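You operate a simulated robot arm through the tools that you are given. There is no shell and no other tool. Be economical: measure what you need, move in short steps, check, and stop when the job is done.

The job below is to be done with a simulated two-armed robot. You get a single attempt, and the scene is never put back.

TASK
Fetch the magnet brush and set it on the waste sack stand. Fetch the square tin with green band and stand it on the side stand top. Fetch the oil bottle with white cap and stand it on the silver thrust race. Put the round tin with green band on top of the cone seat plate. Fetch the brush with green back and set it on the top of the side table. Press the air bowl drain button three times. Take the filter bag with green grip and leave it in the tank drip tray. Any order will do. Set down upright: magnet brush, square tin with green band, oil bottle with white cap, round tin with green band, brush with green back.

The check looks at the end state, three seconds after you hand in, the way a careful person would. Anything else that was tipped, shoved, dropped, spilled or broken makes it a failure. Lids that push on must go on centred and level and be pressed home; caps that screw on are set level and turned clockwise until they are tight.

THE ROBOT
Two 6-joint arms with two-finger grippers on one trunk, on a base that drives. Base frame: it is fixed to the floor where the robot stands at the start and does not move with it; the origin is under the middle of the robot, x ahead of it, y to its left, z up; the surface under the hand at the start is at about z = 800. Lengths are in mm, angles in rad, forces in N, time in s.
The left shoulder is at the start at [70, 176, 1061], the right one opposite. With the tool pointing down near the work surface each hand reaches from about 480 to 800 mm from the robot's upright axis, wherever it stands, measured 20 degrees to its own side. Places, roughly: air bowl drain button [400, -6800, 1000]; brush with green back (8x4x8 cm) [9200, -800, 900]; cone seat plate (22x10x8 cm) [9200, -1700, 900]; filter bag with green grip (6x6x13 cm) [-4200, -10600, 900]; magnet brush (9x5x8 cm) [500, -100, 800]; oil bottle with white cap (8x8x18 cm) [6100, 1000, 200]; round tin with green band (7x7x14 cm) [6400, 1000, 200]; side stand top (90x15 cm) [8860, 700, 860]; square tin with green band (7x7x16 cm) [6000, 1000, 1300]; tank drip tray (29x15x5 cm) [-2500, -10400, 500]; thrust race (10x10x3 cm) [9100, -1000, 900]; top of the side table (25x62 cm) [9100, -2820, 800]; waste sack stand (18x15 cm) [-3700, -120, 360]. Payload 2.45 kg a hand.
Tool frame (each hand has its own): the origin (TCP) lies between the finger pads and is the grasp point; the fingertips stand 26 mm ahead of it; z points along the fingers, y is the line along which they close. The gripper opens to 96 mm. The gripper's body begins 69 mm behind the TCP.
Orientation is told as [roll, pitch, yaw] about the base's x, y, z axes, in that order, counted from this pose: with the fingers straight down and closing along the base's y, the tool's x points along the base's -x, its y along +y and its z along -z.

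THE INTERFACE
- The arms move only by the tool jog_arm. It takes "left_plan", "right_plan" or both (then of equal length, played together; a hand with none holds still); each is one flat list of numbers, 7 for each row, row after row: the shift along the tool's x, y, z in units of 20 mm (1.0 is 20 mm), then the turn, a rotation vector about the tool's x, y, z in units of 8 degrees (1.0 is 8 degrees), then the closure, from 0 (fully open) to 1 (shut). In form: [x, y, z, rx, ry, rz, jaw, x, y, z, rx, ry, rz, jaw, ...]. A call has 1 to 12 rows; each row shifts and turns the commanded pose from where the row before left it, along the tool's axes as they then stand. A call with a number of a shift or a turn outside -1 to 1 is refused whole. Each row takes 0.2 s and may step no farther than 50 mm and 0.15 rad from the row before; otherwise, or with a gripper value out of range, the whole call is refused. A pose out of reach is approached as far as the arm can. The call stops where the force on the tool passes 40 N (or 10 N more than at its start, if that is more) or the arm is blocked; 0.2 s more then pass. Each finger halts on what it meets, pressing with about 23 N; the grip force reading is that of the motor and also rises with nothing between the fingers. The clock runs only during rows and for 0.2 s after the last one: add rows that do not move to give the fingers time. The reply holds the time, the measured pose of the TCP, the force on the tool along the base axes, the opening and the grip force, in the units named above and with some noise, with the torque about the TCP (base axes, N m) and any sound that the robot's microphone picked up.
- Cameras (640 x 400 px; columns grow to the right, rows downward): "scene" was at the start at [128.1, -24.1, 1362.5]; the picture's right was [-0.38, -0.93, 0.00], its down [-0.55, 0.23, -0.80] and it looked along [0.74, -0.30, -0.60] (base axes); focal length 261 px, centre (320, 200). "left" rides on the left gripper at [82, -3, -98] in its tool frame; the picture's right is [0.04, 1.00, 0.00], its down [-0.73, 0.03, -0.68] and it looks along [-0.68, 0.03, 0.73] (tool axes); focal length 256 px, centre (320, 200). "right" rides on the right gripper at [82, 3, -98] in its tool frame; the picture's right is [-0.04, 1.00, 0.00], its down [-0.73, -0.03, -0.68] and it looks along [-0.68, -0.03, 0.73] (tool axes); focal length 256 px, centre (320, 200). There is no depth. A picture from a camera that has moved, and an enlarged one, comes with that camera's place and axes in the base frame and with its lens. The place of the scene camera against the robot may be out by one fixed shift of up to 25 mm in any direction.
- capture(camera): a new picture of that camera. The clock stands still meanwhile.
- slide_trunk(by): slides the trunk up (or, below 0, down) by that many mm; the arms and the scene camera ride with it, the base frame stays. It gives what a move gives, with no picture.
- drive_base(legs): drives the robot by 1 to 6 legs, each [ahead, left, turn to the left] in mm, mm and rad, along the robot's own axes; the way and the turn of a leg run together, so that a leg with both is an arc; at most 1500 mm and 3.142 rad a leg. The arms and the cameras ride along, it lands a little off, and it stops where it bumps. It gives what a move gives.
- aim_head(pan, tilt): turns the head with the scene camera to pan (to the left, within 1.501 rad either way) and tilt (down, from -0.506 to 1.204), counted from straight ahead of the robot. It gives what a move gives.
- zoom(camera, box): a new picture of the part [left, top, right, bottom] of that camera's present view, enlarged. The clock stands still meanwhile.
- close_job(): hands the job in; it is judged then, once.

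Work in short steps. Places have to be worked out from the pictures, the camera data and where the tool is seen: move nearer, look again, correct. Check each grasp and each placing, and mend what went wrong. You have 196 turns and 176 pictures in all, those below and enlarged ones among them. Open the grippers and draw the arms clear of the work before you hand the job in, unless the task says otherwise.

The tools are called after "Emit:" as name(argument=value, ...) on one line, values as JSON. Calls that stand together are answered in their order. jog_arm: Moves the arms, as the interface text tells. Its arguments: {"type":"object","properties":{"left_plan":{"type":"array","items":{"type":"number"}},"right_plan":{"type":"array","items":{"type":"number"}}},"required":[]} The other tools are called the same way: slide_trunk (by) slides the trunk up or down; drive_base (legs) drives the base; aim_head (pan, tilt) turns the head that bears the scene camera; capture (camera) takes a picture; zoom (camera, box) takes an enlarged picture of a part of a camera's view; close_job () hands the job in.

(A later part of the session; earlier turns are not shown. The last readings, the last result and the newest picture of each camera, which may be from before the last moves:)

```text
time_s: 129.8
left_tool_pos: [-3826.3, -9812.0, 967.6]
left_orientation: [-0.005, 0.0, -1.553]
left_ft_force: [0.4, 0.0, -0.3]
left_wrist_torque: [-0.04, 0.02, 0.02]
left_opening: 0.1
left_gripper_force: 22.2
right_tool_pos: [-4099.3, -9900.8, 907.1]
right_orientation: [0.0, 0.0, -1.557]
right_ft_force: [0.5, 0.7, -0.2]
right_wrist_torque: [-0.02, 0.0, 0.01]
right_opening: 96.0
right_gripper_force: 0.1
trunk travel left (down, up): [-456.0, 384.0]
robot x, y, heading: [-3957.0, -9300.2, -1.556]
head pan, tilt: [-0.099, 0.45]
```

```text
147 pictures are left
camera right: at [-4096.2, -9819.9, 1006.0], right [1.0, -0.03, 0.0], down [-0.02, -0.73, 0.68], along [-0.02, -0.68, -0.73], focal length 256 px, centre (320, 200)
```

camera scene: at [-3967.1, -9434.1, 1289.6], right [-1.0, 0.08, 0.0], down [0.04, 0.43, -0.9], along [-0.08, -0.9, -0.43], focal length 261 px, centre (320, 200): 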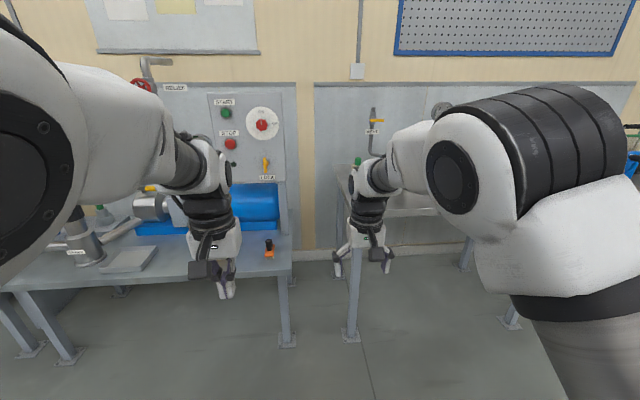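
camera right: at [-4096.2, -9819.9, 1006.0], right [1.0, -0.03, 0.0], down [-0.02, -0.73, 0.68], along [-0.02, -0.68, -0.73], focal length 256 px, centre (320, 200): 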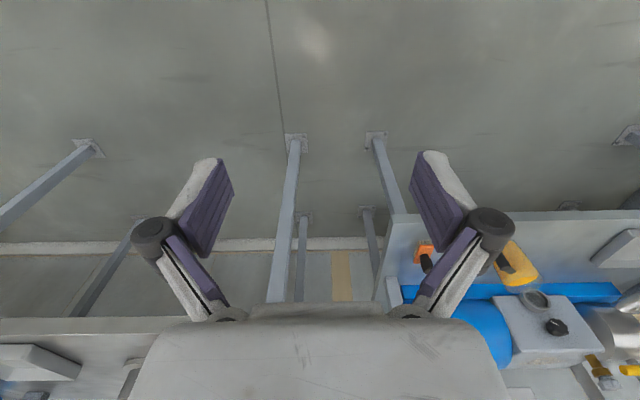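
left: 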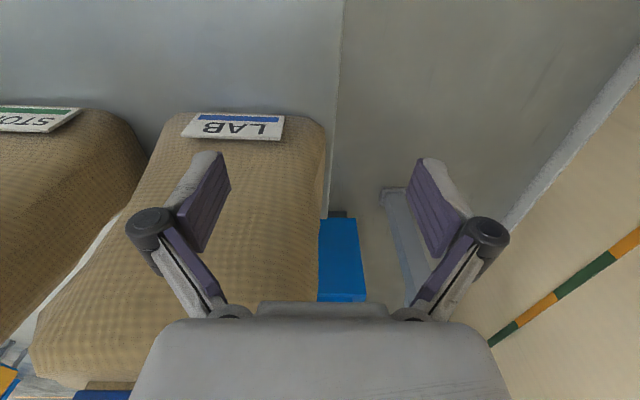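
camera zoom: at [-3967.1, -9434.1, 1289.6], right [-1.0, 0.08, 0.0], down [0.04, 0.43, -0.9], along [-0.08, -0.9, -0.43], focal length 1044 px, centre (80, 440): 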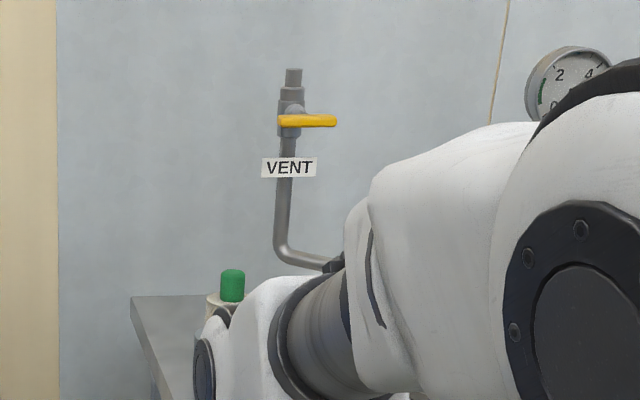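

The bag stands near the left end of the right-hand bench, est. (-4245, -10590). I raise the trunk 150 and drive ahead 450 / right 140.

Emit:
slide_trunk(by=150)

Emit:
drive_base(legs=[[450, -140, 0]])

Emit:
capture(camera="right")

Emit:
capture(camera="scene")

```text
time_s: 131.6
left_tool_pos: [-3825.8, -9812.1, 1117.0]
left_orientation: [-0.007, 0.002, -1.552]
left_ft_force: [0.0, -0.5, -0.8]
left_wrist_torque: [-0.01, 0.02, 0.01]
left_opening: 0.1
left_gripper_force: 22.9
right_tool_pos: [-4098.9, -9901.1, 1057.1]
right_orientation: [0.0, -0.001, -1.557]
right_ft_force: [0.4, -0.4, 0.6]
right_wrist_torque: [-0.01, 0.0, 0.02]
right_opening: 96.0
right_gripper_force: 0.1
trunk travel left (down, up): [-606.0, 234.0]
robot x, y, heading: [-3956.2, -9302.1, -1.558]
head pan, tilt: [-0.099, 0.45]
```

```text
time_s: 134.4
left_tool_pos: [-3960.9, -10263.1, 1116.0]
left_orientation: [-0.004, 0.0, -1.556]
left_ft_force: [-0.1, 0.1, -0.6]
left_wrist_torque: [-0.04, -0.01, 0.04]
left_opening: 0.0
left_gripper_force: 22.4
right_tool_pos: [-4232.1, -10351.6, 1057.6]
right_orientation: [0.0, -0.001, -1.56]
right_ft_force: [-0.3, -0.2, -0.1]
right_wrist_torque: [-0.04, 0.0, 0.0]
right_opening: 95.8
right_gripper_force: 0.1
trunk travel left (down, up): [-606.0, 234.0]
robot x, y, heading: [-4089.7, -9752.6, -1.562]
head pan, tilt: [-0.099, 0.45]
```

```text
146 pictures are left
camera right: at [-4230.9, -10270.5, 1156.1], right [1.0, -0.03, 0.0], down [-0.02, -0.73, 0.68], along [-0.02, -0.68, -0.73], focal length 256 px, centre (320, 200)
```

right: 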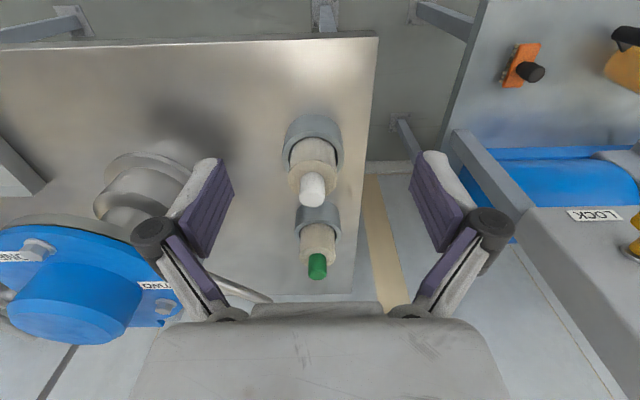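

```text
145 pictures are left
camera scene: at [-4101.0, -9885.0, 1439.6], right [-1.0, 0.09, 0.0], down [0.04, 0.43, -0.9], along [-0.08, -0.9, -0.44], focal length 261 px, centre (320, 200)
```

scene: 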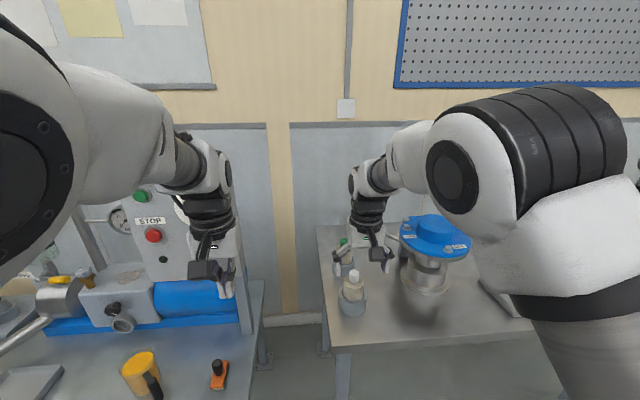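

Emit:
zoom(camera="right", box=[230, 100, 410, 300])

Emit:
zoom(camera="scene", box=[300, 220, 420, 330])

```text
2.00 times, centred on (320, 200) of right
camera zoom: at [-4230.9, -10270.5, 1156.1], right [1.0, -0.03, 0.0], down [-0.02, -0.73, 0.68], along [-0.02, -0.68, -0.73], focal length 512 px, centre (320, 200)
```

zoom: 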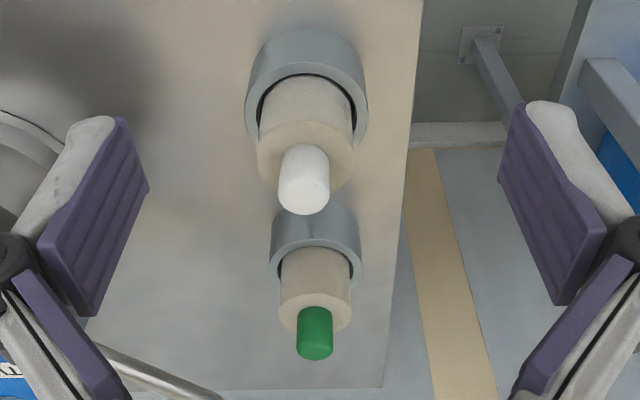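

```text
3.64 times, centred on (360, 275) of scene
camera zoom: at [-4101.0, -9885.0, 1439.6], right [-1.0, 0.09, 0.0], down [0.04, 0.43, -0.9], along [-0.08, -0.9, -0.44], focal length 949 px, centre (174, -73)
```

zoom: 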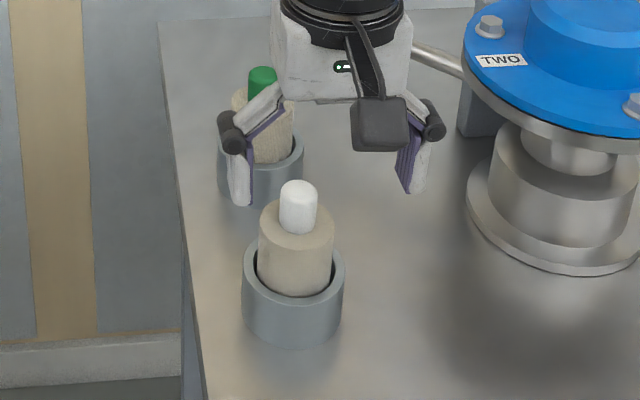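

Two bags in cups; the green grip is behind at about (-4244, -10592, top 947). I drive 150 ahead, then jog the hand over it at height.

Emit:
drive_base(legs=[[150, 0, 0]])

Emit:
jog_arm(right_plan=[-1, -0.15, 0, 0, 0, 0, 0, -1, -0.15, 0, 0, 0, 0, 0, -1, -0.15, 0.3, 0, 0, 0, 0, -1, -0.15, 0.6, 0, 0, 0, 0, -0.4, 0, 0.6, 0, 0, 0, 0])

Emit:
capture(camera="right")

```text
time_s: 135.8
left_tool_pos: [-3959.8, -10414.7, 1117.9]
left_orientation: [-0.004, 0.0, -1.559]
left_ft_force: [-0.3, 1.2, -0.5]
left_wrist_torque: [-0.02, 0.02, -0.02]
left_opening: 0.0
left_gripper_force: 23.1
right_tool_pos: [-4233.5, -10502.2, 1057.5]
right_orientation: [0.0, -0.002, -1.562]
right_ft_force: [-0.3, 0.3, 0.2]
right_wrist_torque: [0.01, -0.01, -0.01]
right_opening: 95.8
right_gripper_force: 0.1
trunk travel left (down, up): [-606.0, 234.0]
robot x, y, heading: [-4089.9, -9904.8, -1.559]
head pan, tilt: [-0.099, 0.45]
```

```text
time_s: 137.0
left_tool_pos: [-3959.2, -10414.8, 1118.0]
left_orientation: [-0.004, 0.002, -1.558]
left_ft_force: [0.3, -0.9, -0.6]
left_wrist_torque: [0.03, 0.02, 0.0]
left_opening: 0.0
left_gripper_force: 23.0
right_tool_pos: [-4244.0, -10592.6, 1027.4]
right_orientation: [-0.001, 0.001, -1.562]
right_ft_force: [-0.6, -0.3, 0.8]
right_wrist_torque: [-0.01, -0.01, 0.01]
right_opening: 96.1
right_gripper_force: 0.0
trunk travel left (down, up): [-606.0, 234.0]
robot x, y, heading: [-4086.1, -9904.5, -1.56]
head pan, tilt: [-0.099, 0.45]
```

```text
142 pictures are left
camera right: at [-4242.1, -10511.2, 1125.7], right [1.0, -0.03, 0.0], down [-0.02, -0.73, 0.68], along [-0.02, -0.68, -0.73], focal length 256 px, centre (320, 200)
```

right: 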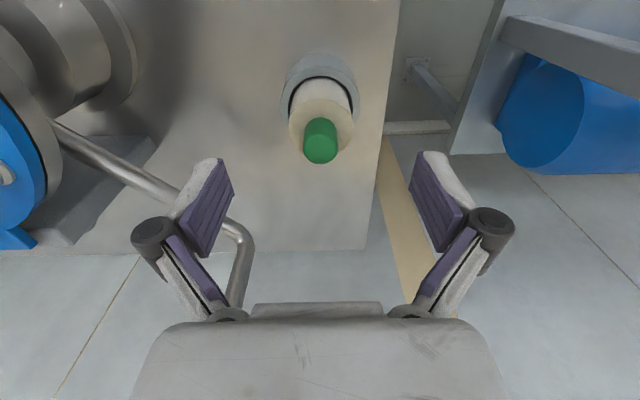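

Parallax puts the grip top at about (-4246, -10630, 936). I move 36 mm ahead, down 45, and look again.

Emit:
jog_arm(right_plan=[-0.9, -0.05, 0.2, 0, 0, 0, 0, -0.9, 0, 0.4, 0, 0, 0, 0, 0, 0, 0.8, 0, 0, 0, 0, 0, 0, 0.8, 0, 0, 0, 0])

Emit:
capture(camera="right")

```text
time_s: 138.0
left_tool_pos: [-3961.7, -10416.8, 1117.3]
left_orientation: [-0.004, 0.003, -1.558]
left_ft_force: [-0.4, 0.4, -0.1]
left_wrist_torque: [0.01, 0.01, 0.01]
left_opening: 0.0
left_gripper_force: 22.6
right_tool_pos: [-4244.5, -10626.9, 981.0]
right_orientation: [-0.001, -0.001, -1.562]
right_ft_force: [0.5, 0.0, 0.1]
right_wrist_torque: [0.01, -0.01, 0.02]
right_opening: 95.9
right_gripper_force: 0.1
trunk travel left (down, up): [-606.0, 234.0]
robot x, y, heading: [-4087.2, -9902.1, -1.557]
head pan, tilt: [-0.099, 0.45]
```

```text
141 pictures are left
camera right: at [-4241.5, -10545.6, 1081.0], right [1.0, -0.03, 0.0], down [-0.02, -0.73, 0.68], along [-0.02, -0.68, -0.73], focal length 256 px, centre (320, 200)
```

right: 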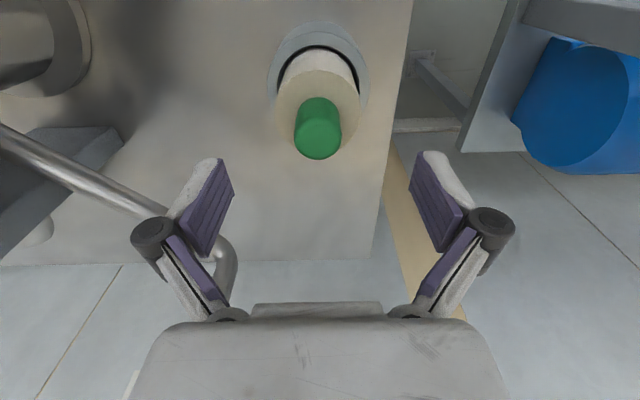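

Grip at (-4246, -10632), spanning z≈901–936. I descend to TCP z≈931.

Emit:
jog_arm(right_plan=[-0.25, -0.08, 0.8, 0, 0, 0, 0, 0, 0, 0.8, 0, 0, 0, 0, 0, 0, 0.8, 0, 0, 0, 0, 0, 0, 0.1, 0, 0, 0, 0])

Emit:
capture(camera="right")

Emit:
zoom(camera="scene", box=[300, 220, 420, 330])

```text
time_s: 139.0
left_tool_pos: [-3960.6, -10415.3, 1117.5]
left_orientation: [-0.005, 0.0, -1.559]
left_ft_force: [0.1, 0.3, -0.5]
left_wrist_torque: [-0.01, 0.01, 0.02]
left_opening: 0.0
left_gripper_force: 22.9
right_tool_pos: [-4246.8, -10632.7, 932.5]
right_orientation: [0.0, 0.001, -1.562]
right_ft_force: [-0.1, -0.1, 1.2]
right_wrist_torque: [0.02, 0.01, -0.02]
right_opening: 95.8
right_gripper_force: 0.0
trunk travel left (down, up): [-606.0, 234.0]
robot x, y, heading: [-4092.2, -9903.4, -1.56]
head pan, tilt: [-0.099, 0.45]
```

```text
140 pictures are left
camera right: at [-4243.4, -10550.2, 1031.0], right [1.0, -0.03, 0.0], down [-0.02, -0.73, 0.68], along [-0.02, -0.68, -0.73], focal length 256 px, centre (320, 200)
```

right: 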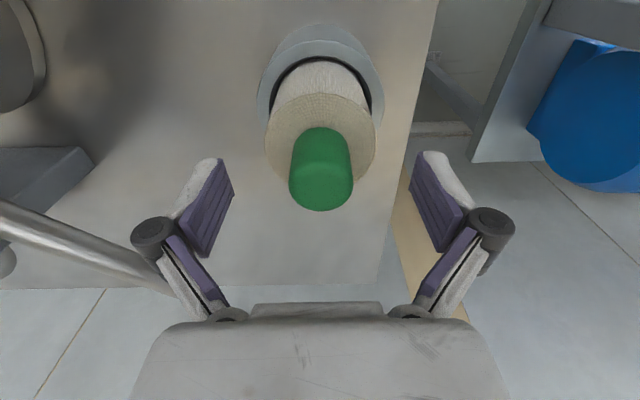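

```text
3.64 times, centred on (360, 275) of scene
camera zoom: at [-4099.5, -10036.7, 1439.6], right [-1.0, 0.09, 0.0], down [0.04, 0.43, -0.9], along [-0.08, -0.9, -0.44], focal length 949 px, centre (174, -73)
```

zoom: 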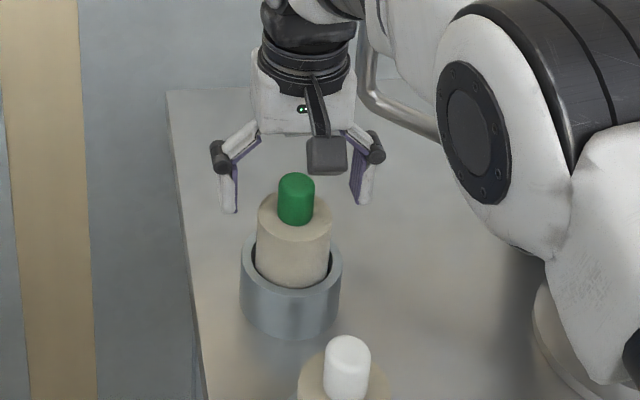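

Aligned. I close and lift slowly.

Emit:
jog_arm(right_plan=[0, 0, 0, 0, 0, 0, 1, 0, 0, 0, 0, 0, 0, 1, 0, 0, 0, 0, 0, 0, 1, 0, 0, -0.5, 0, 0, 0, 1, 0, 0, -1, 0, 0, 0, 1, 0, 0, -1, 0, 0, 0, 1, 0, 0, -1, 0, 0, 0, 1])

Emit:
capture(camera="right")

```text
time_s: 140.6
left_tool_pos: [-3960.4, -10415.3, 1116.9]
left_orientation: [-0.005, -0.001, -1.559]
left_ft_force: [0.6, 0.0, -1.0]
left_wrist_torque: [0.0, 0.0, 0.0]
left_opening: 0.0
left_gripper_force: 22.7
right_tool_pos: [-4247.4, -10631.1, 1002.8]
right_orientation: [0.001, 0.003, -1.561]
right_ft_force: [-0.8, -0.4, -1.3]
right_wrist_torque: [-0.03, -0.03, -0.02]
right_opening: 28.2
right_gripper_force: 23.0
trunk travel left (down, up): [-606.0, 234.0]
robot x, y, heading: [-4087.1, -9901.9, -1.56]
head pan, tilt: [-0.099, 0.45]
```

```text
138 pictures are left
camera right: at [-4244.3, -10550.8, 1101.9], right [1.0, -0.03, 0.0], down [-0.02, -0.73, 0.68], along [-0.02, -0.68, -0.74], focal length 256 px, centre (320, 200)
```

right: 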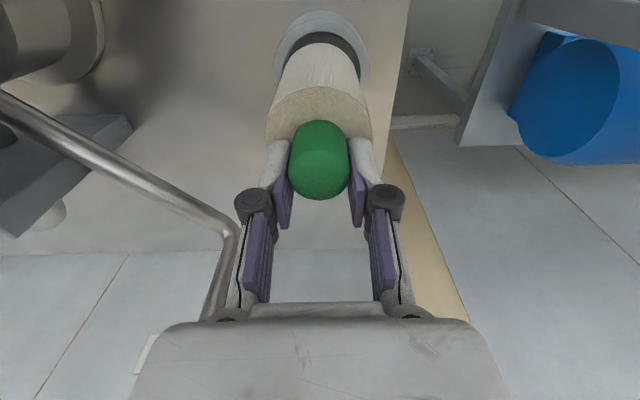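

Held and rising. I raise the trunk 170 to clear the white-grip bag, then back off 700.

Emit:
slide_trunk(by=170)

Emit:
capture(camera="right")

Emit:
drive_base(legs=[[-700, 0, 0]])

Emit:
aim_head(pan=0.7, tilt=0.5)

Emit:
capture(camera="scene")

```text
time_s: 142.5
left_tool_pos: [-3960.2, -10415.2, 1286.0]
left_orientation: [-0.006, -0.001, -1.56]
left_ft_force: [-0.1, 0.4, -0.5]
left_wrist_torque: [0.0, -0.01, -0.02]
left_opening: 0.0
left_gripper_force: 23.1
right_tool_pos: [-4245.3, -10631.6, 1173.0]
right_orientation: [0.001, 0.0, -1.562]
right_ft_force: [0.6, 0.8, -1.7]
right_wrist_torque: [-0.01, -0.01, -0.01]
right_opening: 28.3
right_gripper_force: 22.9
trunk travel left (down, up): [-776.0, 64.0]
robot x, y, heading: [-4085.7, -9902.7, -1.559]
head pan, tilt: [-0.099, 0.45]
```

```text
137 pictures are left
camera right: at [-4244.0, -10550.9, 1272.2], right [1.0, -0.03, 0.0], down [-0.02, -0.73, 0.68], along [-0.02, -0.68, -0.73], focal length 256 px, centre (320, 200)
```

right: 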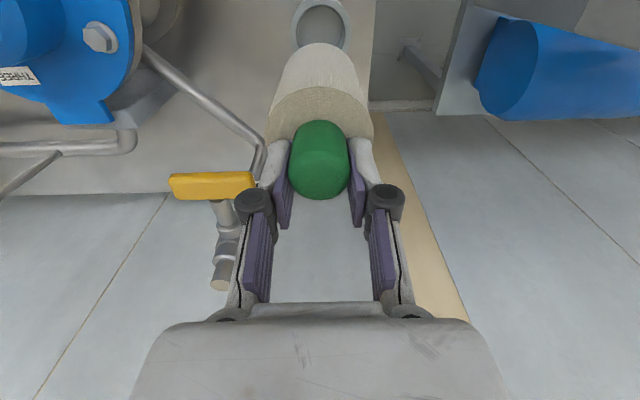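

```text
time_s: 146.3
left_tool_pos: [-3966.1, -9715.6, 1287.1]
left_orientation: [-0.006, 0.0, -1.545]
left_ft_force: [-1.0, -1.1, 0.0]
left_wrist_torque: [0.01, 0.02, 0.02]
left_opening: 0.0
left_gripper_force: 23.2
right_tool_pos: [-4248.7, -9934.9, 1173.0]
right_orientation: [0.0, 0.001, -1.547]
right_ft_force: [0.6, 0.1, -1.5]
right_wrist_torque: [0.0, 0.01, 0.0]
right_opening: 28.4
right_gripper_force: 22.9
trunk travel left (down, up): [-776.0, 64.0]
robot x, y, heading: [-4099.8, -9205.2, -1.55]
head pan, tilt: [-0.099, 0.45]
```

```text
time_s: 147.5
left_tool_pos: [-3965.0, -9714.7, 1286.0]
left_orientation: [-0.004, -0.001, -1.543]
left_ft_force: [-0.5, 0.7, 0.7]
left_wrist_torque: [-0.03, 0.0, -0.02]
left_opening: 0.0
left_gripper_force: 23.1
right_tool_pos: [-4248.9, -9934.3, 1173.0]
right_orientation: [-0.001, 0.001, -1.547]
right_ft_force: [-0.5, 1.1, -1.3]
right_wrist_torque: [-0.01, 0.0, -0.02]
right_opening: 28.1
right_gripper_force: 23.2
trunk travel left (down, up): [-776.0, 64.0]
robot x, y, heading: [-4100.9, -9203.1, -1.547]
head pan, tilt: [0.7, 0.499]
```

```text
136 pictures are left
camera scene: at [-4042.9, -9314.8, 1605.1], right [-0.75, -0.66, 0.0], down [-0.32, 0.36, -0.88], along [0.58, -0.66, -0.48], focal length 261 px, centre (320, 200)
```

scene: 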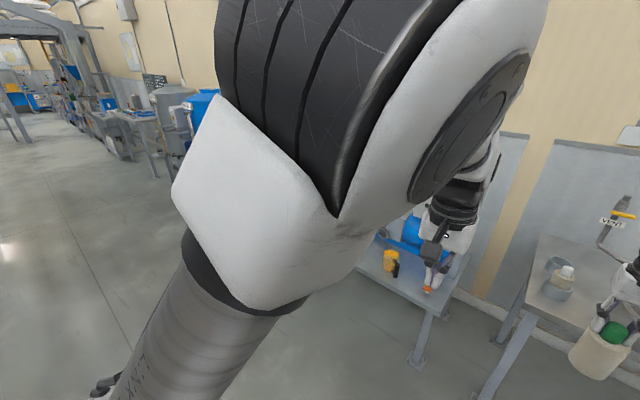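

I shift left (east) 1400 mm in front of the tank station.

Emit:
drive_base(legs=[[0, 1400, 0]])

Emit:
aim_head(pan=0, tilt=0.6)

Emit:
capture(camera="scene")

```text
time_s: 154.5
left_tool_pos: [-2557.9, -9673.8, 1286.7]
left_orientation: [-0.005, 0.0, -1.536]
left_ft_force: [0.1, 0.5, 0.3]
left_wrist_torque: [0.0, -0.02, 0.01]
left_opening: 0.1
left_gripper_force: 23.2
right_tool_pos: [-2839.8, -9895.8, 1172.9]
right_orientation: [0.0, 0.0, -1.538]
right_ft_force: [1.2, -0.2, -1.5]
right_wrist_torque: [-0.05, -0.01, 0.03]
right_opening: 28.2
right_gripper_force: 22.9
trunk travel left (down, up): [-776.0, 64.0]
robot x, y, heading: [-2697.4, -9163.8, -1.533]
head pan, tilt: [0.7, 0.499]
```

```text
time_s: 155.6
left_tool_pos: [-2558.1, -9672.0, 1286.6]
left_orientation: [-0.005, 0.001, -1.536]
left_ft_force: [0.1, -0.2, -0.1]
left_wrist_torque: [-0.01, -0.01, 0.01]
left_opening: 0.0
left_gripper_force: 22.5
right_tool_pos: [-2839.5, -9896.5, 1173.6]
right_orientation: [0.001, -0.001, -1.539]
right_ft_force: [0.4, 1.0, -1.5]
right_wrist_torque: [0.01, 0.02, 0.03]
right_opening: 28.1
right_gripper_force: 23.0
trunk travel left (down, up): [-776.0, 64.0]
robot x, y, heading: [-2696.1, -9161.8, -1.537]
head pan, tilt: [0.0, 0.6]
```

```text
135 pictures are left
camera scene: at [-2696.5, -9293.9, 1596.0], right [-1.0, -0.03, 0.0], down [-0.02, 0.56, -0.82], along [0.03, -0.82, -0.57], focal length 261 px, centre (320, 200)
```

scene: 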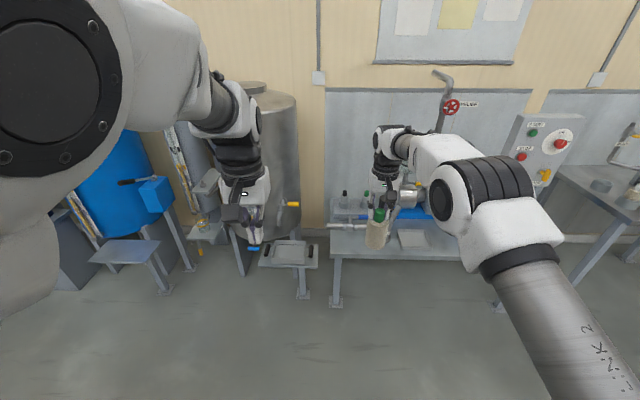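

Emit:
zoom(camera="scene", box=[200, 150, 360, 310])

```text
2.50 times, centred on (280, 230) of scene
camera zoom: at [-2696.5, -9293.9, 1596.0], right [-1.0, -0.03, 0.0], down [-0.02, 0.56, -0.82], along [0.03, -0.82, -0.57], focal length 652 px, centre (420, 125)
```

zoom: 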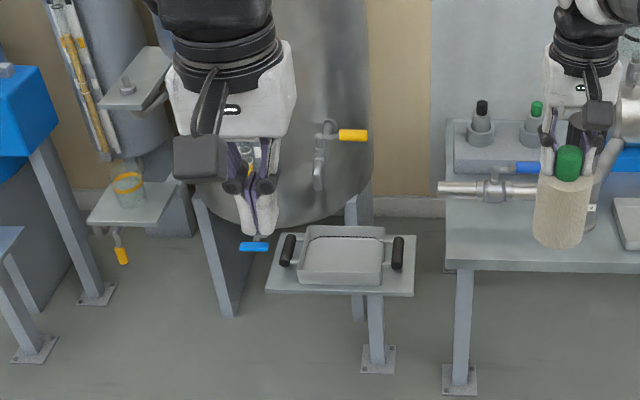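

The tray with end handles is at about (-2485, -10310), tap behind/above. I lower the trunk 400, shift left 345, ahead 200, and look.

Emit:
slide_trunk(by=-400)

Emit:
drive_base(legs=[[0, 345, -0.03], [200, 0, 0]])

Emit:
aim_head(pan=-0.15, tilt=0.6)

Emit:
capture(camera="scene")

Emit:
capture(camera="right")

```text
time_s: 159.4
left_tool_pos: [-2558.0, -9672.3, 886.4]
left_orientation: [-0.005, 0.0, -1.535]
left_ft_force: [0.5, 0.5, 0.1]
left_wrist_torque: [-0.01, -0.01, 0.01]
left_opening: 0.0
left_gripper_force: 23.6
right_tool_pos: [-2838.5, -9894.9, 774.4]
right_orientation: [-0.001, 0.001, -1.54]
right_ft_force: [-0.9, -0.7, -1.3]
right_wrist_torque: [-0.01, 0.03, 0.03]
right_opening: 28.1
right_gripper_force: 23.1
trunk travel left (down, up): [-376.0, 464.0]
robot x, y, heading: [-2701.6, -9163.4, -1.54]
head pan, tilt: [0.0, 0.6]
```

```text
time_s: 162.9
left_tool_pos: [-2219.7, -9873.1, 886.2]
left_orientation: [-0.004, 0.001, -1.56]
left_ft_force: [0.4, 1.2, 0.1]
left_wrist_torque: [-0.01, 0.01, 0.0]
left_opening: 0.0
left_gripper_force: 23.3
right_tool_pos: [-2507.2, -10090.0, 773.6]
right_orientation: [0.001, 0.001, -1.564]
right_ft_force: [0.0, -0.1, -2.0]
right_wrist_torque: [0.03, -0.01, 0.01]
right_opening: 28.2
right_gripper_force: 22.6
trunk travel left (down, up): [-376.0, 464.0]
robot x, y, heading: [-2348.3, -9360.6, -1.563]
head pan, tilt: [0.0, 0.6]
```

```text
time_s: 163.6
left_tool_pos: [-2221.3, -9873.5, 887.5]
left_orientation: [-0.006, -0.001, -1.558]
left_ft_force: [-0.5, 0.0, -0.1]
left_wrist_torque: [0.0, -0.02, 0.0]
left_opening: 0.0
left_gripper_force: 22.7
right_tool_pos: [-2507.1, -10089.3, 774.8]
right_orientation: [0.0, 0.001, -1.565]
right_ft_force: [0.0, -0.2, -1.2]
right_wrist_torque: [-0.01, -0.01, -0.01]
right_opening: 28.0
right_gripper_force: 23.1
trunk travel left (down, up): [-376.0, 464.0]
robot x, y, heading: [-2351.1, -9360.8, -1.563]
head pan, tilt: [-0.15, 0.6]
```

```text
133 pictures are left
camera scene: at [-2363.4, -9490.8, 1196.0], right [-0.99, 0.14, 0.0], down [0.08, 0.56, -0.82], along [-0.12, -0.82, -0.57], focal length 261 px, centre (320, 200)
```

scene: 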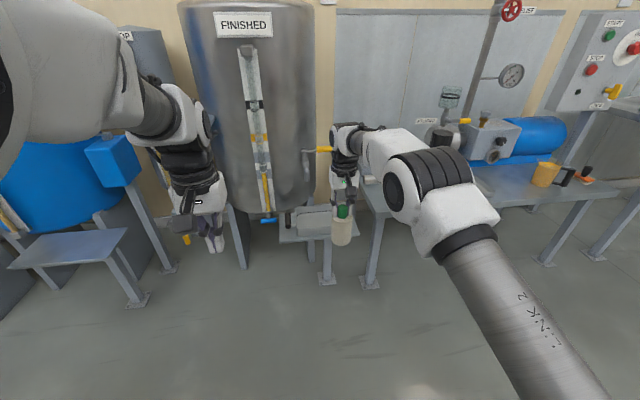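

```text
132 pictures are left
camera right: at [-2504.8, -10008.4, 872.4], right [1.0, -0.03, 0.0], down [-0.02, -0.73, 0.68], along [-0.02, -0.68, -0.73], focal length 256 px, centre (320, 200)
```

right: 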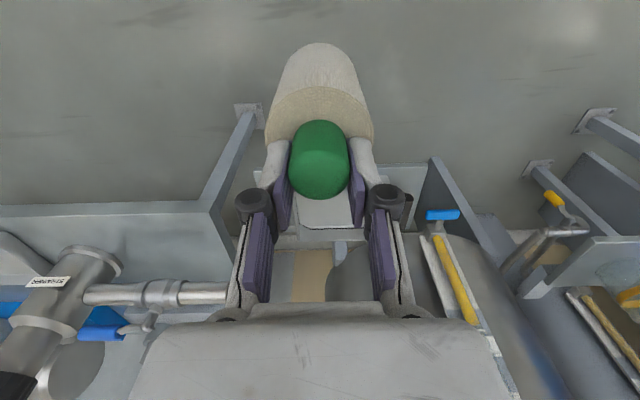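

Emit:
zoom(camera="scene", box=[240, 130, 400, 290])

Emit:
zoom(camera="right", box=[230, 130, 460, 290])

```text
2.50 times, centred on (320, 210) of scene
camera zoom: at [-2363.4, -9490.8, 1196.0], right [-0.99, 0.14, 0.0], down [0.08, 0.56, -0.82], along [-0.12, -0.82, -0.57], focal length 652 px, centre (320, 175)
```

zoom: 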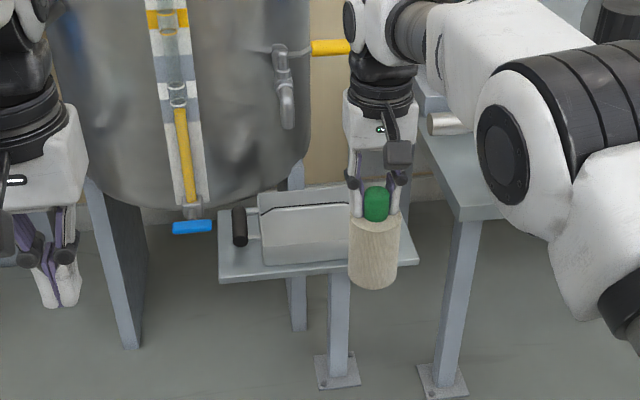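

```text
2.50 times, centred on (345, 210) of right
camera zoom: at [-2504.8, -10008.4, 872.4], right [1.0, -0.03, 0.0], down [-0.02, -0.73, 0.68], along [-0.02, -0.68, -0.73], focal length 640 px, centre (258, 175)
```

zoom: 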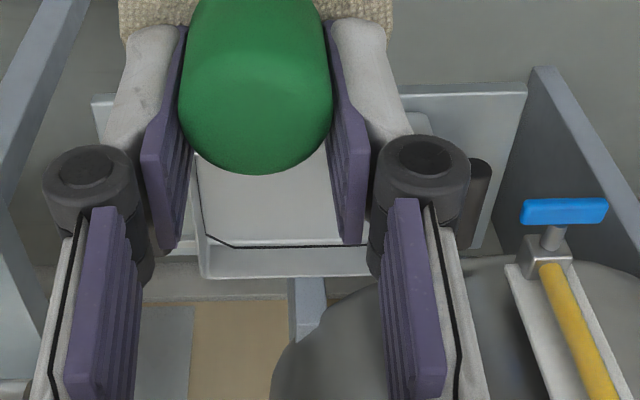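

Tap mouth judged near (-2440, -10390, 685), tray floor x -2560..-2392, y -10415..-10290. I'll place the bag at (-2515, -10335): drive ahead 245, slightly right.

Emit:
drive_base(legs=[[245, -8, 0]])

Emit:
capture(camera="scene")

Emit:
capture(camera="right")

```text
time_s: 165.4
left_tool_pos: [-2229.4, -10120.8, 885.6]
left_orientation: [-0.006, 0.002, -1.565]
left_ft_force: [-0.4, -0.4, 0.0]
left_wrist_torque: [0.03, 0.02, 0.0]
left_opening: 0.0
left_gripper_force: 22.8
right_tool_pos: [-2517.9, -10334.3, 773.2]
right_orientation: [0.0, 0.002, -1.57]
right_ft_force: [0.1, 0.2, -0.5]
right_wrist_torque: [0.02, 0.03, -0.02]
right_opening: 28.3
right_gripper_force: 22.7
trunk travel left (down, up): [-376.0, 464.0]
robot x, y, heading: [-2353.6, -9608.0, -1.575]
head pan, tilt: [-0.15, 0.6]
```

```text
129 pictures are left
camera scene: at [-2370.5, -9738.0, 1195.8], right [-0.99, 0.15, 0.0], down [0.08, 0.56, -0.82], along [-0.12, -0.82, -0.57], focal length 261 px, centre (320, 200)
```

scene: 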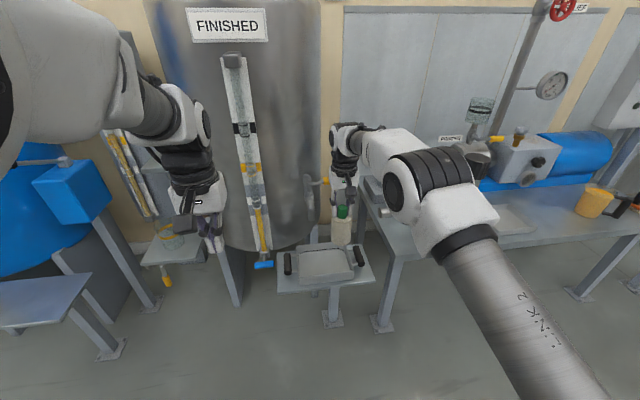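

```text
128 pictures are left
camera right: at [-2514.3, -10254.5, 871.6], right [1.0, -0.04, 0.0], down [-0.03, -0.73, 0.68], along [-0.03, -0.68, -0.73], focal length 256 px, centre (320, 200)
```

right: 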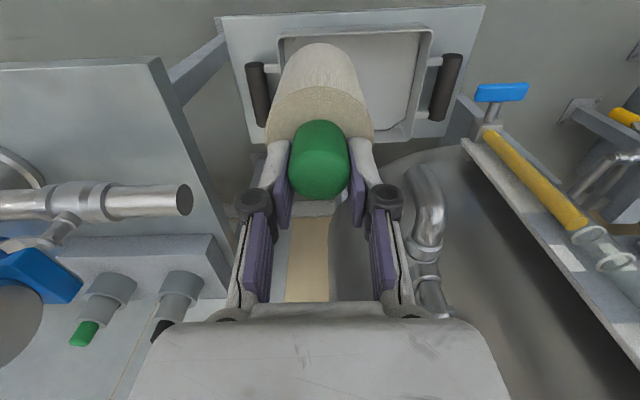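

I see the tray clearly: interior x -2566..-2402, y -10423..-10313. I move 32 mm further ahead and lower 100 mm.

Emit:
jog_arm(right_plan=[-0.8, 0, 0, 0, 0, 0, 1, -0.8, 0, 0, 0, 0, 0, 1, 0, 0, 1, 0, 0, 0, 1, 0, 0, 1, 0, 0, 0, 1, 0, 0, 1, 0, 0, 0, 1, 0, 0, 1, 0, 0, 0, 1, 0, 0, 1, 0, 0, 0, 1])

Emit:
capture(camera="right")

Emit:
zoom(camera="scene", box=[240, 150, 400, 310])

```text
time_s: 167.0
left_tool_pos: [-2228.8, -10119.8, 886.6]
left_orientation: [-0.004, 0.0, -1.565]
left_ft_force: [-0.3, -0.7, 0.9]
left_wrist_torque: [0.04, 0.01, 0.01]
left_opening: 0.0
left_gripper_force: 23.0
right_tool_pos: [-2517.4, -10360.1, 674.1]
right_orientation: [0.001, 0.001, -1.57]
right_ft_force: [-0.4, -0.3, -1.6]
right_wrist_torque: [0.0, -0.01, 0.01]
right_opening: 28.2
right_gripper_force: 22.9
right hand out of reach, approached as far as the arm can: row 2
trunk travel left (down, up): [-376.0, 464.0]
robot x, y, heading: [-2355.1, -9607.0, -1.57]
head pan, tilt: [-0.15, 0.6]
```

```text
127 pictures are left
camera right: at [-2514.3, -10278.0, 771.7], right [1.0, -0.04, 0.0], down [-0.03, -0.73, 0.68], along [-0.03, -0.68, -0.73], focal length 256 px, centre (320, 200)
```

right: 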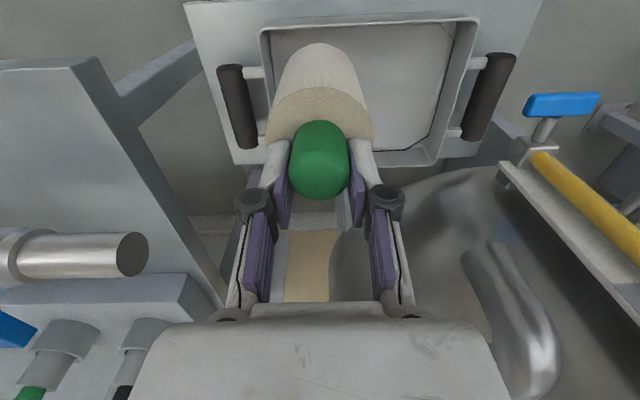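

```text
2.50 times, centred on (320, 230) of scene
camera zoom: at [-2370.6, -9737.3, 1196.0], right [-0.99, 0.15, 0.0], down [0.08, 0.56, -0.82], along [-0.12, -0.82, -0.57], focal length 652 px, centre (320, 125)
```

zoom: 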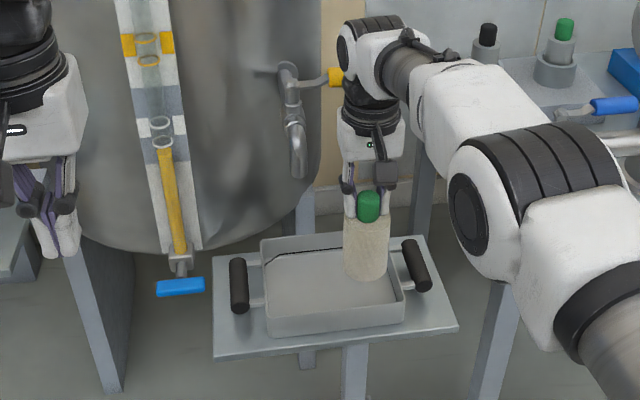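

The tap's yellow lever is close to my wrist. I shift 9 mm away (−x) and 5 mm back, then lower gently toward the floor.

Emit:
jog_arm(right_plan=[0.25, -0.45, 0, 0, 0, 0, 1, 0, 0, 0.5, 0, 0, 0, 1, 0, 0, 0.5, 0, 0, 0, 1, 0, 0, 0.25, 0, 0, 0, 1, 0, 0, 0.15, 0, 0, 0, 1, 0, 0, 0, 0, 0, 0, 1])

Emit:
capture(camera="right")

Emit:
zoom(camera="scene", box=[240, 150, 400, 310])

```text
time_s: 168.4
left_tool_pos: [-2230.0, -10119.9, 885.5]
left_orientation: [-0.006, 0.001, -1.564]
left_ft_force: [0.8, 0.0, 0.0]
left_wrist_torque: [0.04, -0.06, -0.01]
left_opening: 0.1
left_gripper_force: 23.5
right_tool_pos: [-2525.9, -10352.5, 645.7]
right_orientation: [-0.002, -0.001, -1.57]
right_ft_force: [0.4, -0.4, -1.9]
right_wrist_torque: [-0.03, 0.0, -0.01]
right_opening: 28.0
right_gripper_force: 23.1
trunk travel left (down, up): [-376.0, 464.0]
robot x, y, heading: [-2354.0, -9610.4, -1.566]
head pan, tilt: [-0.15, 0.6]
```

```text
125 pictures are left
camera right: at [-2522.9, -10272.4, 744.1], right [1.0, -0.04, 0.0], down [-0.03, -0.73, 0.68], along [-0.03, -0.68, -0.73], focal length 256 px, centre (320, 200)
```

right: 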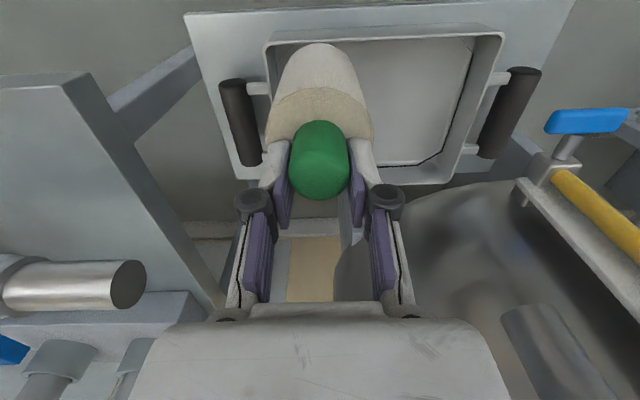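

```text
2.50 times, centred on (320, 230) of scene
camera zoom: at [-2370.5, -9737.0, 1196.0], right [-0.99, 0.15, 0.0], down [0.08, 0.56, -0.82], along [-0.12, -0.82, -0.57], focal length 652 px, centre (320, 125)
```

zoom: 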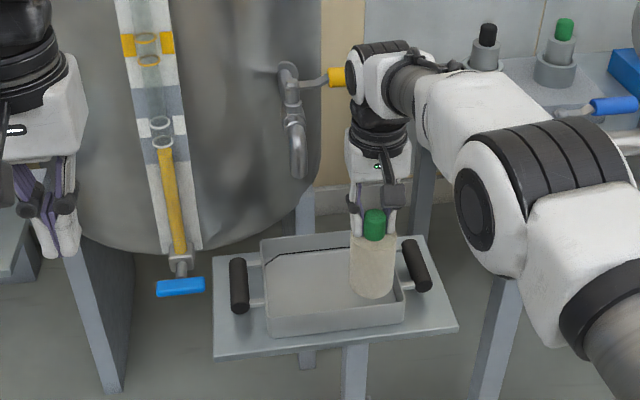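

Inside the tray, not yet touching. I lower in small rows until contact.

Emit:
jog_arm(right_plan=[0, 0, 0.2, 0, 0, 0, 1, 0, 0, 0.15, 0, 0, 0, 1, 0, 0, 0.1, 0, 0, 0, 1, 0, 0, 0, 0, 0, 0, 1])

```text
time_s: 169.4
left_tool_pos: [-2229.7, -10120.2, 886.6]
left_orientation: [-0.005, 0.001, -1.566]
left_ft_force: [0.2, 0.3, -0.2]
left_wrist_torque: [0.01, -0.03, 0.01]
left_opening: 0.1
left_gripper_force: 22.9
right_tool_pos: [-2525.3, -10352.8, 637.6]
right_orientation: [0.0, 0.001, -1.568]
right_ft_force: [0.0, 0.2, -1.5]
right_wrist_torque: [0.01, 0.01, 0.02]
right_opening: 28.5
right_gripper_force: 23.0
trunk travel left (down, up): [-376.0, 464.0]
robot x, y, heading: [-2354.2, -9607.2, -1.568]
head pan, tilt: [-0.15, 0.6]
```

Emit:
jog_arm(right_plan=[0, 0, 0.15, 0, 0, 0, 1, 0, 0, 0.15, 0, 0, 0, 1, 0, 0, 0.1, 0, 0, 0, 1, 0, 0, 0, 0, 0, 0, 1])

Emit:
zoom(camera="scene", box=[240, 150, 400, 310])

```text
time_s: 170.4
left_tool_pos: [-2228.8, -10118.2, 888.0]
left_orientation: [-0.008, 0.0, -1.564]
left_ft_force: [0.1, 0.3, -0.1]
left_wrist_torque: [-0.01, -0.02, -0.05]
left_opening: 0.2
left_gripper_force: 23.0
right_tool_pos: [-2526.6, -10354.2, 632.1]
right_orientation: [0.0, -0.006, -1.569]
right_ft_force: [-1.8, -0.6, 18.2]
right_wrist_torque: [0.58, 0.11, 0.03]
right_opening: 28.0
right_gripper_force: 23.1
trunk travel left (down, up): [-376.0, 464.0]
robot x, y, heading: [-2355.4, -9606.4, -1.564]
head pan, tilt: [-0.15, 0.6]
```

```text
2.50 times, centred on (320, 230) of scene
camera zoom: at [-2369.9, -9734.2, 1196.6], right [-0.99, 0.15, 0.0], down [0.08, 0.56, -0.83], along [-0.12, -0.82, -0.56], focal length 652 px, centre (320, 125)
```

zoom: 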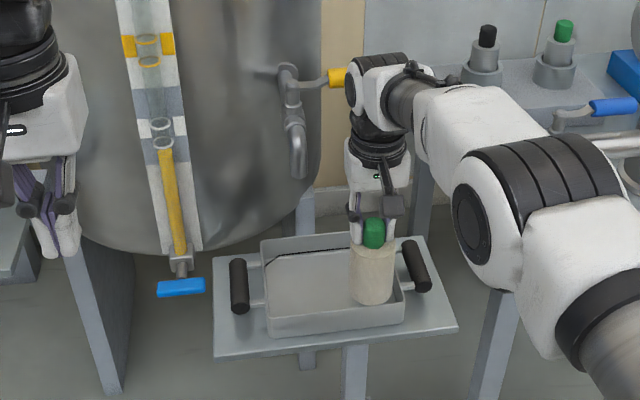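

Seated. I open partly and lift straight up.

Emit:
jog_arm(right_plan=[0, 0, -0.05, 0, 0, 0, 1, 0, 0, 0, 0, 0, 0, 0.45, 0, 0, 0, 0, 0, 0, 0.45, 0, 0, -0.5, 0, 0, 0, 0.45, 0, 0, -1, 0, 0, 0, 0.45, 0, 0, -1, 0, 0, 0, 0.45, 0, 0, -1, 0, 0, 0, 0.45, 0, 0, -1, 0, 0, 0, 0.45])

Emit:
capture(camera="right")

```text
time_s: 172.2
left_tool_pos: [-2228.3, -10119.1, 886.4]
left_orientation: [-0.004, 0.001, -1.564]
left_ft_force: [-0.1, -0.2, -0.2]
left_wrist_torque: [-0.01, -0.02, -0.02]
left_opening: 0.3
left_gripper_force: 22.6
right_tool_pos: [-2527.3, -10352.9, 721.5]
right_orientation: [0.001, 0.0, -1.568]
right_ft_force: [0.4, 0.0, -0.6]
right_wrist_torque: [0.0, -0.01, -0.02]
right_opening: 53.0
right_gripper_force: 0.0
trunk travel left (down, up): [-376.0, 464.0]
robot x, y, heading: [-2356.2, -9608.4, -1.569]
head pan, tilt: [-0.15, 0.6]
```

```text
122 pictures are left
camera right: at [-2523.9, -10272.1, 819.8], right [1.0, -0.04, 0.0], down [-0.03, -0.73, 0.68], along [-0.03, -0.68, -0.73], focal length 256 px, centre (320, 200)
```

right: 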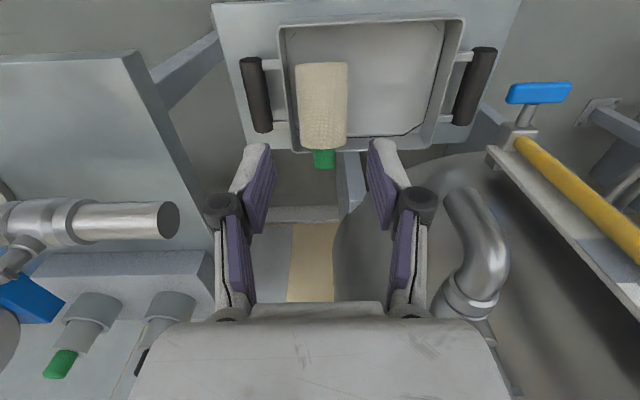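

The bag seems to have leaned back. I look from the scene camera.

Emit:
zoom(camera="scene", box=[260, 200, 400, 310])

Emit:
zoom(camera="right", box=[230, 20, 430, 180])

```text
3.64 times, centred on (330, 255) of scene
camera zoom: at [-2370.4, -9736.4, 1196.0], right [-0.99, 0.15, 0.0], down [0.08, 0.56, -0.83], along [-0.12, -0.82, -0.56], focal length 949 px, centre (284, 0)
```

zoom: 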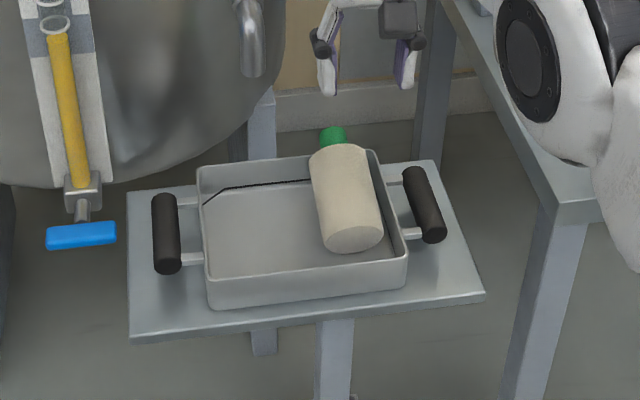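

```text
2.50 times, centred on (330, 100) of right
camera zoom: at [-2523.9, -10272.1, 819.8], right [1.0, -0.04, 0.0], down [-0.03, -0.73, 0.68], along [-0.03, -0.68, -0.73], focal length 640 px, centre (295, 450)
```

zoom: 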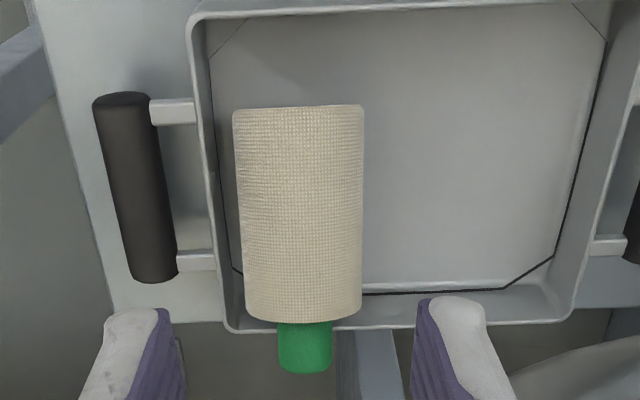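

The bag lies stably inside the tray, its grip against the rear rim; upright isn't asked for it, so I leave it. I back off, raise the trunk, turn to face east and look for the drain button.

Emit:
drive_base(legs=[[-800, 0, 0]])

Emit:
slide_trunk(by=200)

Emit:
drive_base(legs=[[0, 0, 1.57]])

Emit:
aim_head(pan=0.5, tilt=0.15)

Emit:
capture(camera="scene")

```text
time_s: 176.4
left_tool_pos: [-2233.6, -9323.9, 886.1]
left_orientation: [-0.003, 0.0, -1.569]
left_ft_force: [-0.4, -0.4, 0.4]
left_wrist_torque: [0.02, 0.0, 0.01]
left_opening: 0.2
left_gripper_force: 22.8
right_tool_pos: [-2533.2, -9555.0, 721.3]
right_orientation: [0.0, 0.001, -1.573]
right_ft_force: [-0.1, -0.2, 0.8]
right_wrist_torque: [-0.03, 0.0, -0.01]
right_opening: 52.9
right_gripper_force: 0.0
trunk travel left (down, up): [-376.0, 464.0]
robot x, y, heading: [-2357.7, -8811.3, -1.574]
head pan, tilt: [-0.15, 0.6]
```

```text
time_s: 178.6
left_tool_pos: [-2233.0, -9324.1, 1087.0]
left_orientation: [-0.003, 0.0, -1.57]
left_ft_force: [-0.2, -0.1, -1.0]
left_wrist_torque: [0.04, -0.01, -0.06]
left_opening: 0.1
left_gripper_force: 23.3
right_tool_pos: [-2532.0, -9556.9, 921.1]
right_orientation: [0.0, 0.001, -1.575]
right_ft_force: [-0.1, -0.4, -0.2]
right_wrist_torque: [-0.05, -0.02, 0.01]
right_opening: 52.6
right_gripper_force: 0.0
trunk travel left (down, up): [-576.0, 264.0]
robot x, y, heading: [-2360.6, -8815.0, -1.57]
head pan, tilt: [-0.15, 0.6]
```

```text
time_s: 182.9
left_tool_pos: [-1844.5, -8678.1, 1087.0]
left_orientation: [-0.005, -0.001, 0.019]
left_ft_force: [0.1, 0.0, 0.5]
left_wrist_torque: [-0.04, 0.0, -0.03]
left_opening: 0.0
left_gripper_force: 22.8
right_tool_pos: [-1607.9, -8973.1, 921.1]
right_orientation: [0.001, -0.002, 0.017]
right_ft_force: [-0.1, 0.0, 0.4]
right_wrist_torque: [0.0, -0.02, 0.02]
right_opening: 52.6
right_gripper_force: 0.1
trunk travel left (down, up): [-576.0, 264.0]
robot x, y, heading: [-2359.0, -8810.3, 0.014]
head pan, tilt: [-0.15, 0.6]
```

```text
time_s: 183.9
left_tool_pos: [-1846.7, -8679.5, 1087.2]
left_orientation: [-0.007, 0.001, 0.018]
left_ft_force: [-0.8, 0.2, 0.4]
left_wrist_torque: [-0.02, 0.0, -0.06]
left_opening: 0.0
left_gripper_force: 22.8
right_tool_pos: [-1608.2, -8973.9, 921.0]
right_orientation: [0.001, 0.0, 0.016]
right_ft_force: [0.0, 0.7, -0.2]
right_wrist_torque: [-0.01, 0.01, 0.0]
right_opening: 52.5
right_gripper_force: 0.1
trunk travel left (down, up): [-576.0, 264.0]
robot x, y, heading: [-2355.5, -8810.8, 0.02]
head pan, tilt: [0.499, 0.15]
```

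```text
119 pictures are left
camera scene: at [-2227.9, -8755.5, 1437.4], right [0.49, -0.87, 0.0], down [-0.13, -0.07, -0.99], along [0.86, 0.49, -0.15], focal length 261 px, centre (320, 200)
```

scene: 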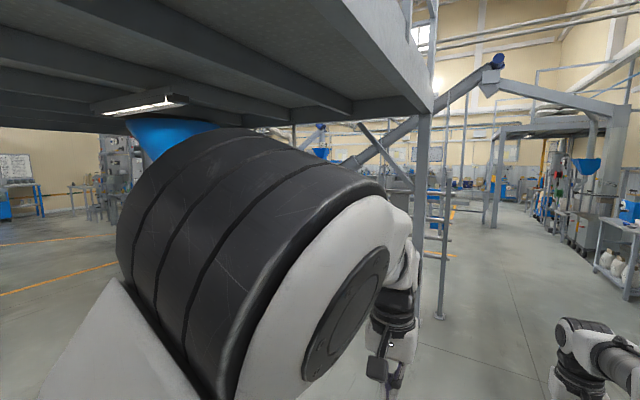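

The target is hidden beyond the mezzanine post. I drive east along y≈-9100 to x≈700 and look northwest.

Emit:
drive_base(legs=[[1500, -200, 0], [1500, -150, 0]])

Emit:
aim_head(pan=1.3, tilt=0.15)

Emit:
capture(camera="scene")

```text
refused: leg 1 is longer than a leg can be; nothing moved
```

```text
time_s: 185.0
left_tool_pos: [-1846.3, -8678.5, 1086.6]
left_orientation: [-0.003, 0.0, 0.017]
left_ft_force: [-0.4, 0.4, 0.6]
left_wrist_torque: [0.0, 0.02, -0.01]
left_opening: 0.0
left_gripper_force: 23.0
right_tool_pos: [-1609.0, -8971.8, 921.4]
right_orientation: [0.0, 0.0, 0.016]
right_ft_force: [0.8, -0.7, 0.6]
right_wrist_torque: [-0.01, 0.0, -0.01]
right_opening: 53.2
right_gripper_force: 0.0
trunk travel left (down, up): [-576.0, 264.0]
robot x, y, heading: [-2357.4, -8812.5, 0.016]
head pan, tilt: [1.3, 0.15]
```

```text
118 pictures are left
camera scene: at [-2285.3, -8711.5, 1437.5], right [0.97, -0.25, 0.0], down [-0.04, -0.14, -0.99], along [0.25, 0.96, -0.15], focal length 261 px, centre (320, 200)
```

scene: 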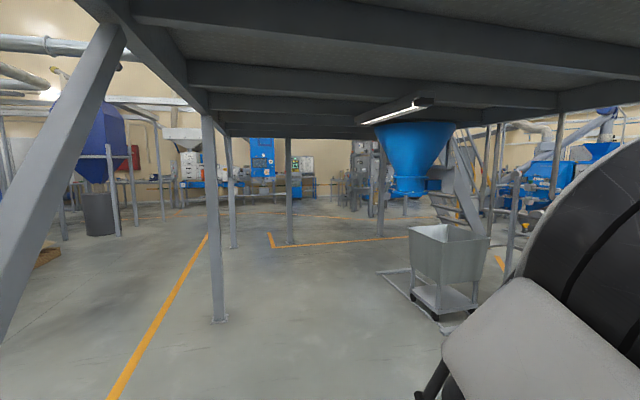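

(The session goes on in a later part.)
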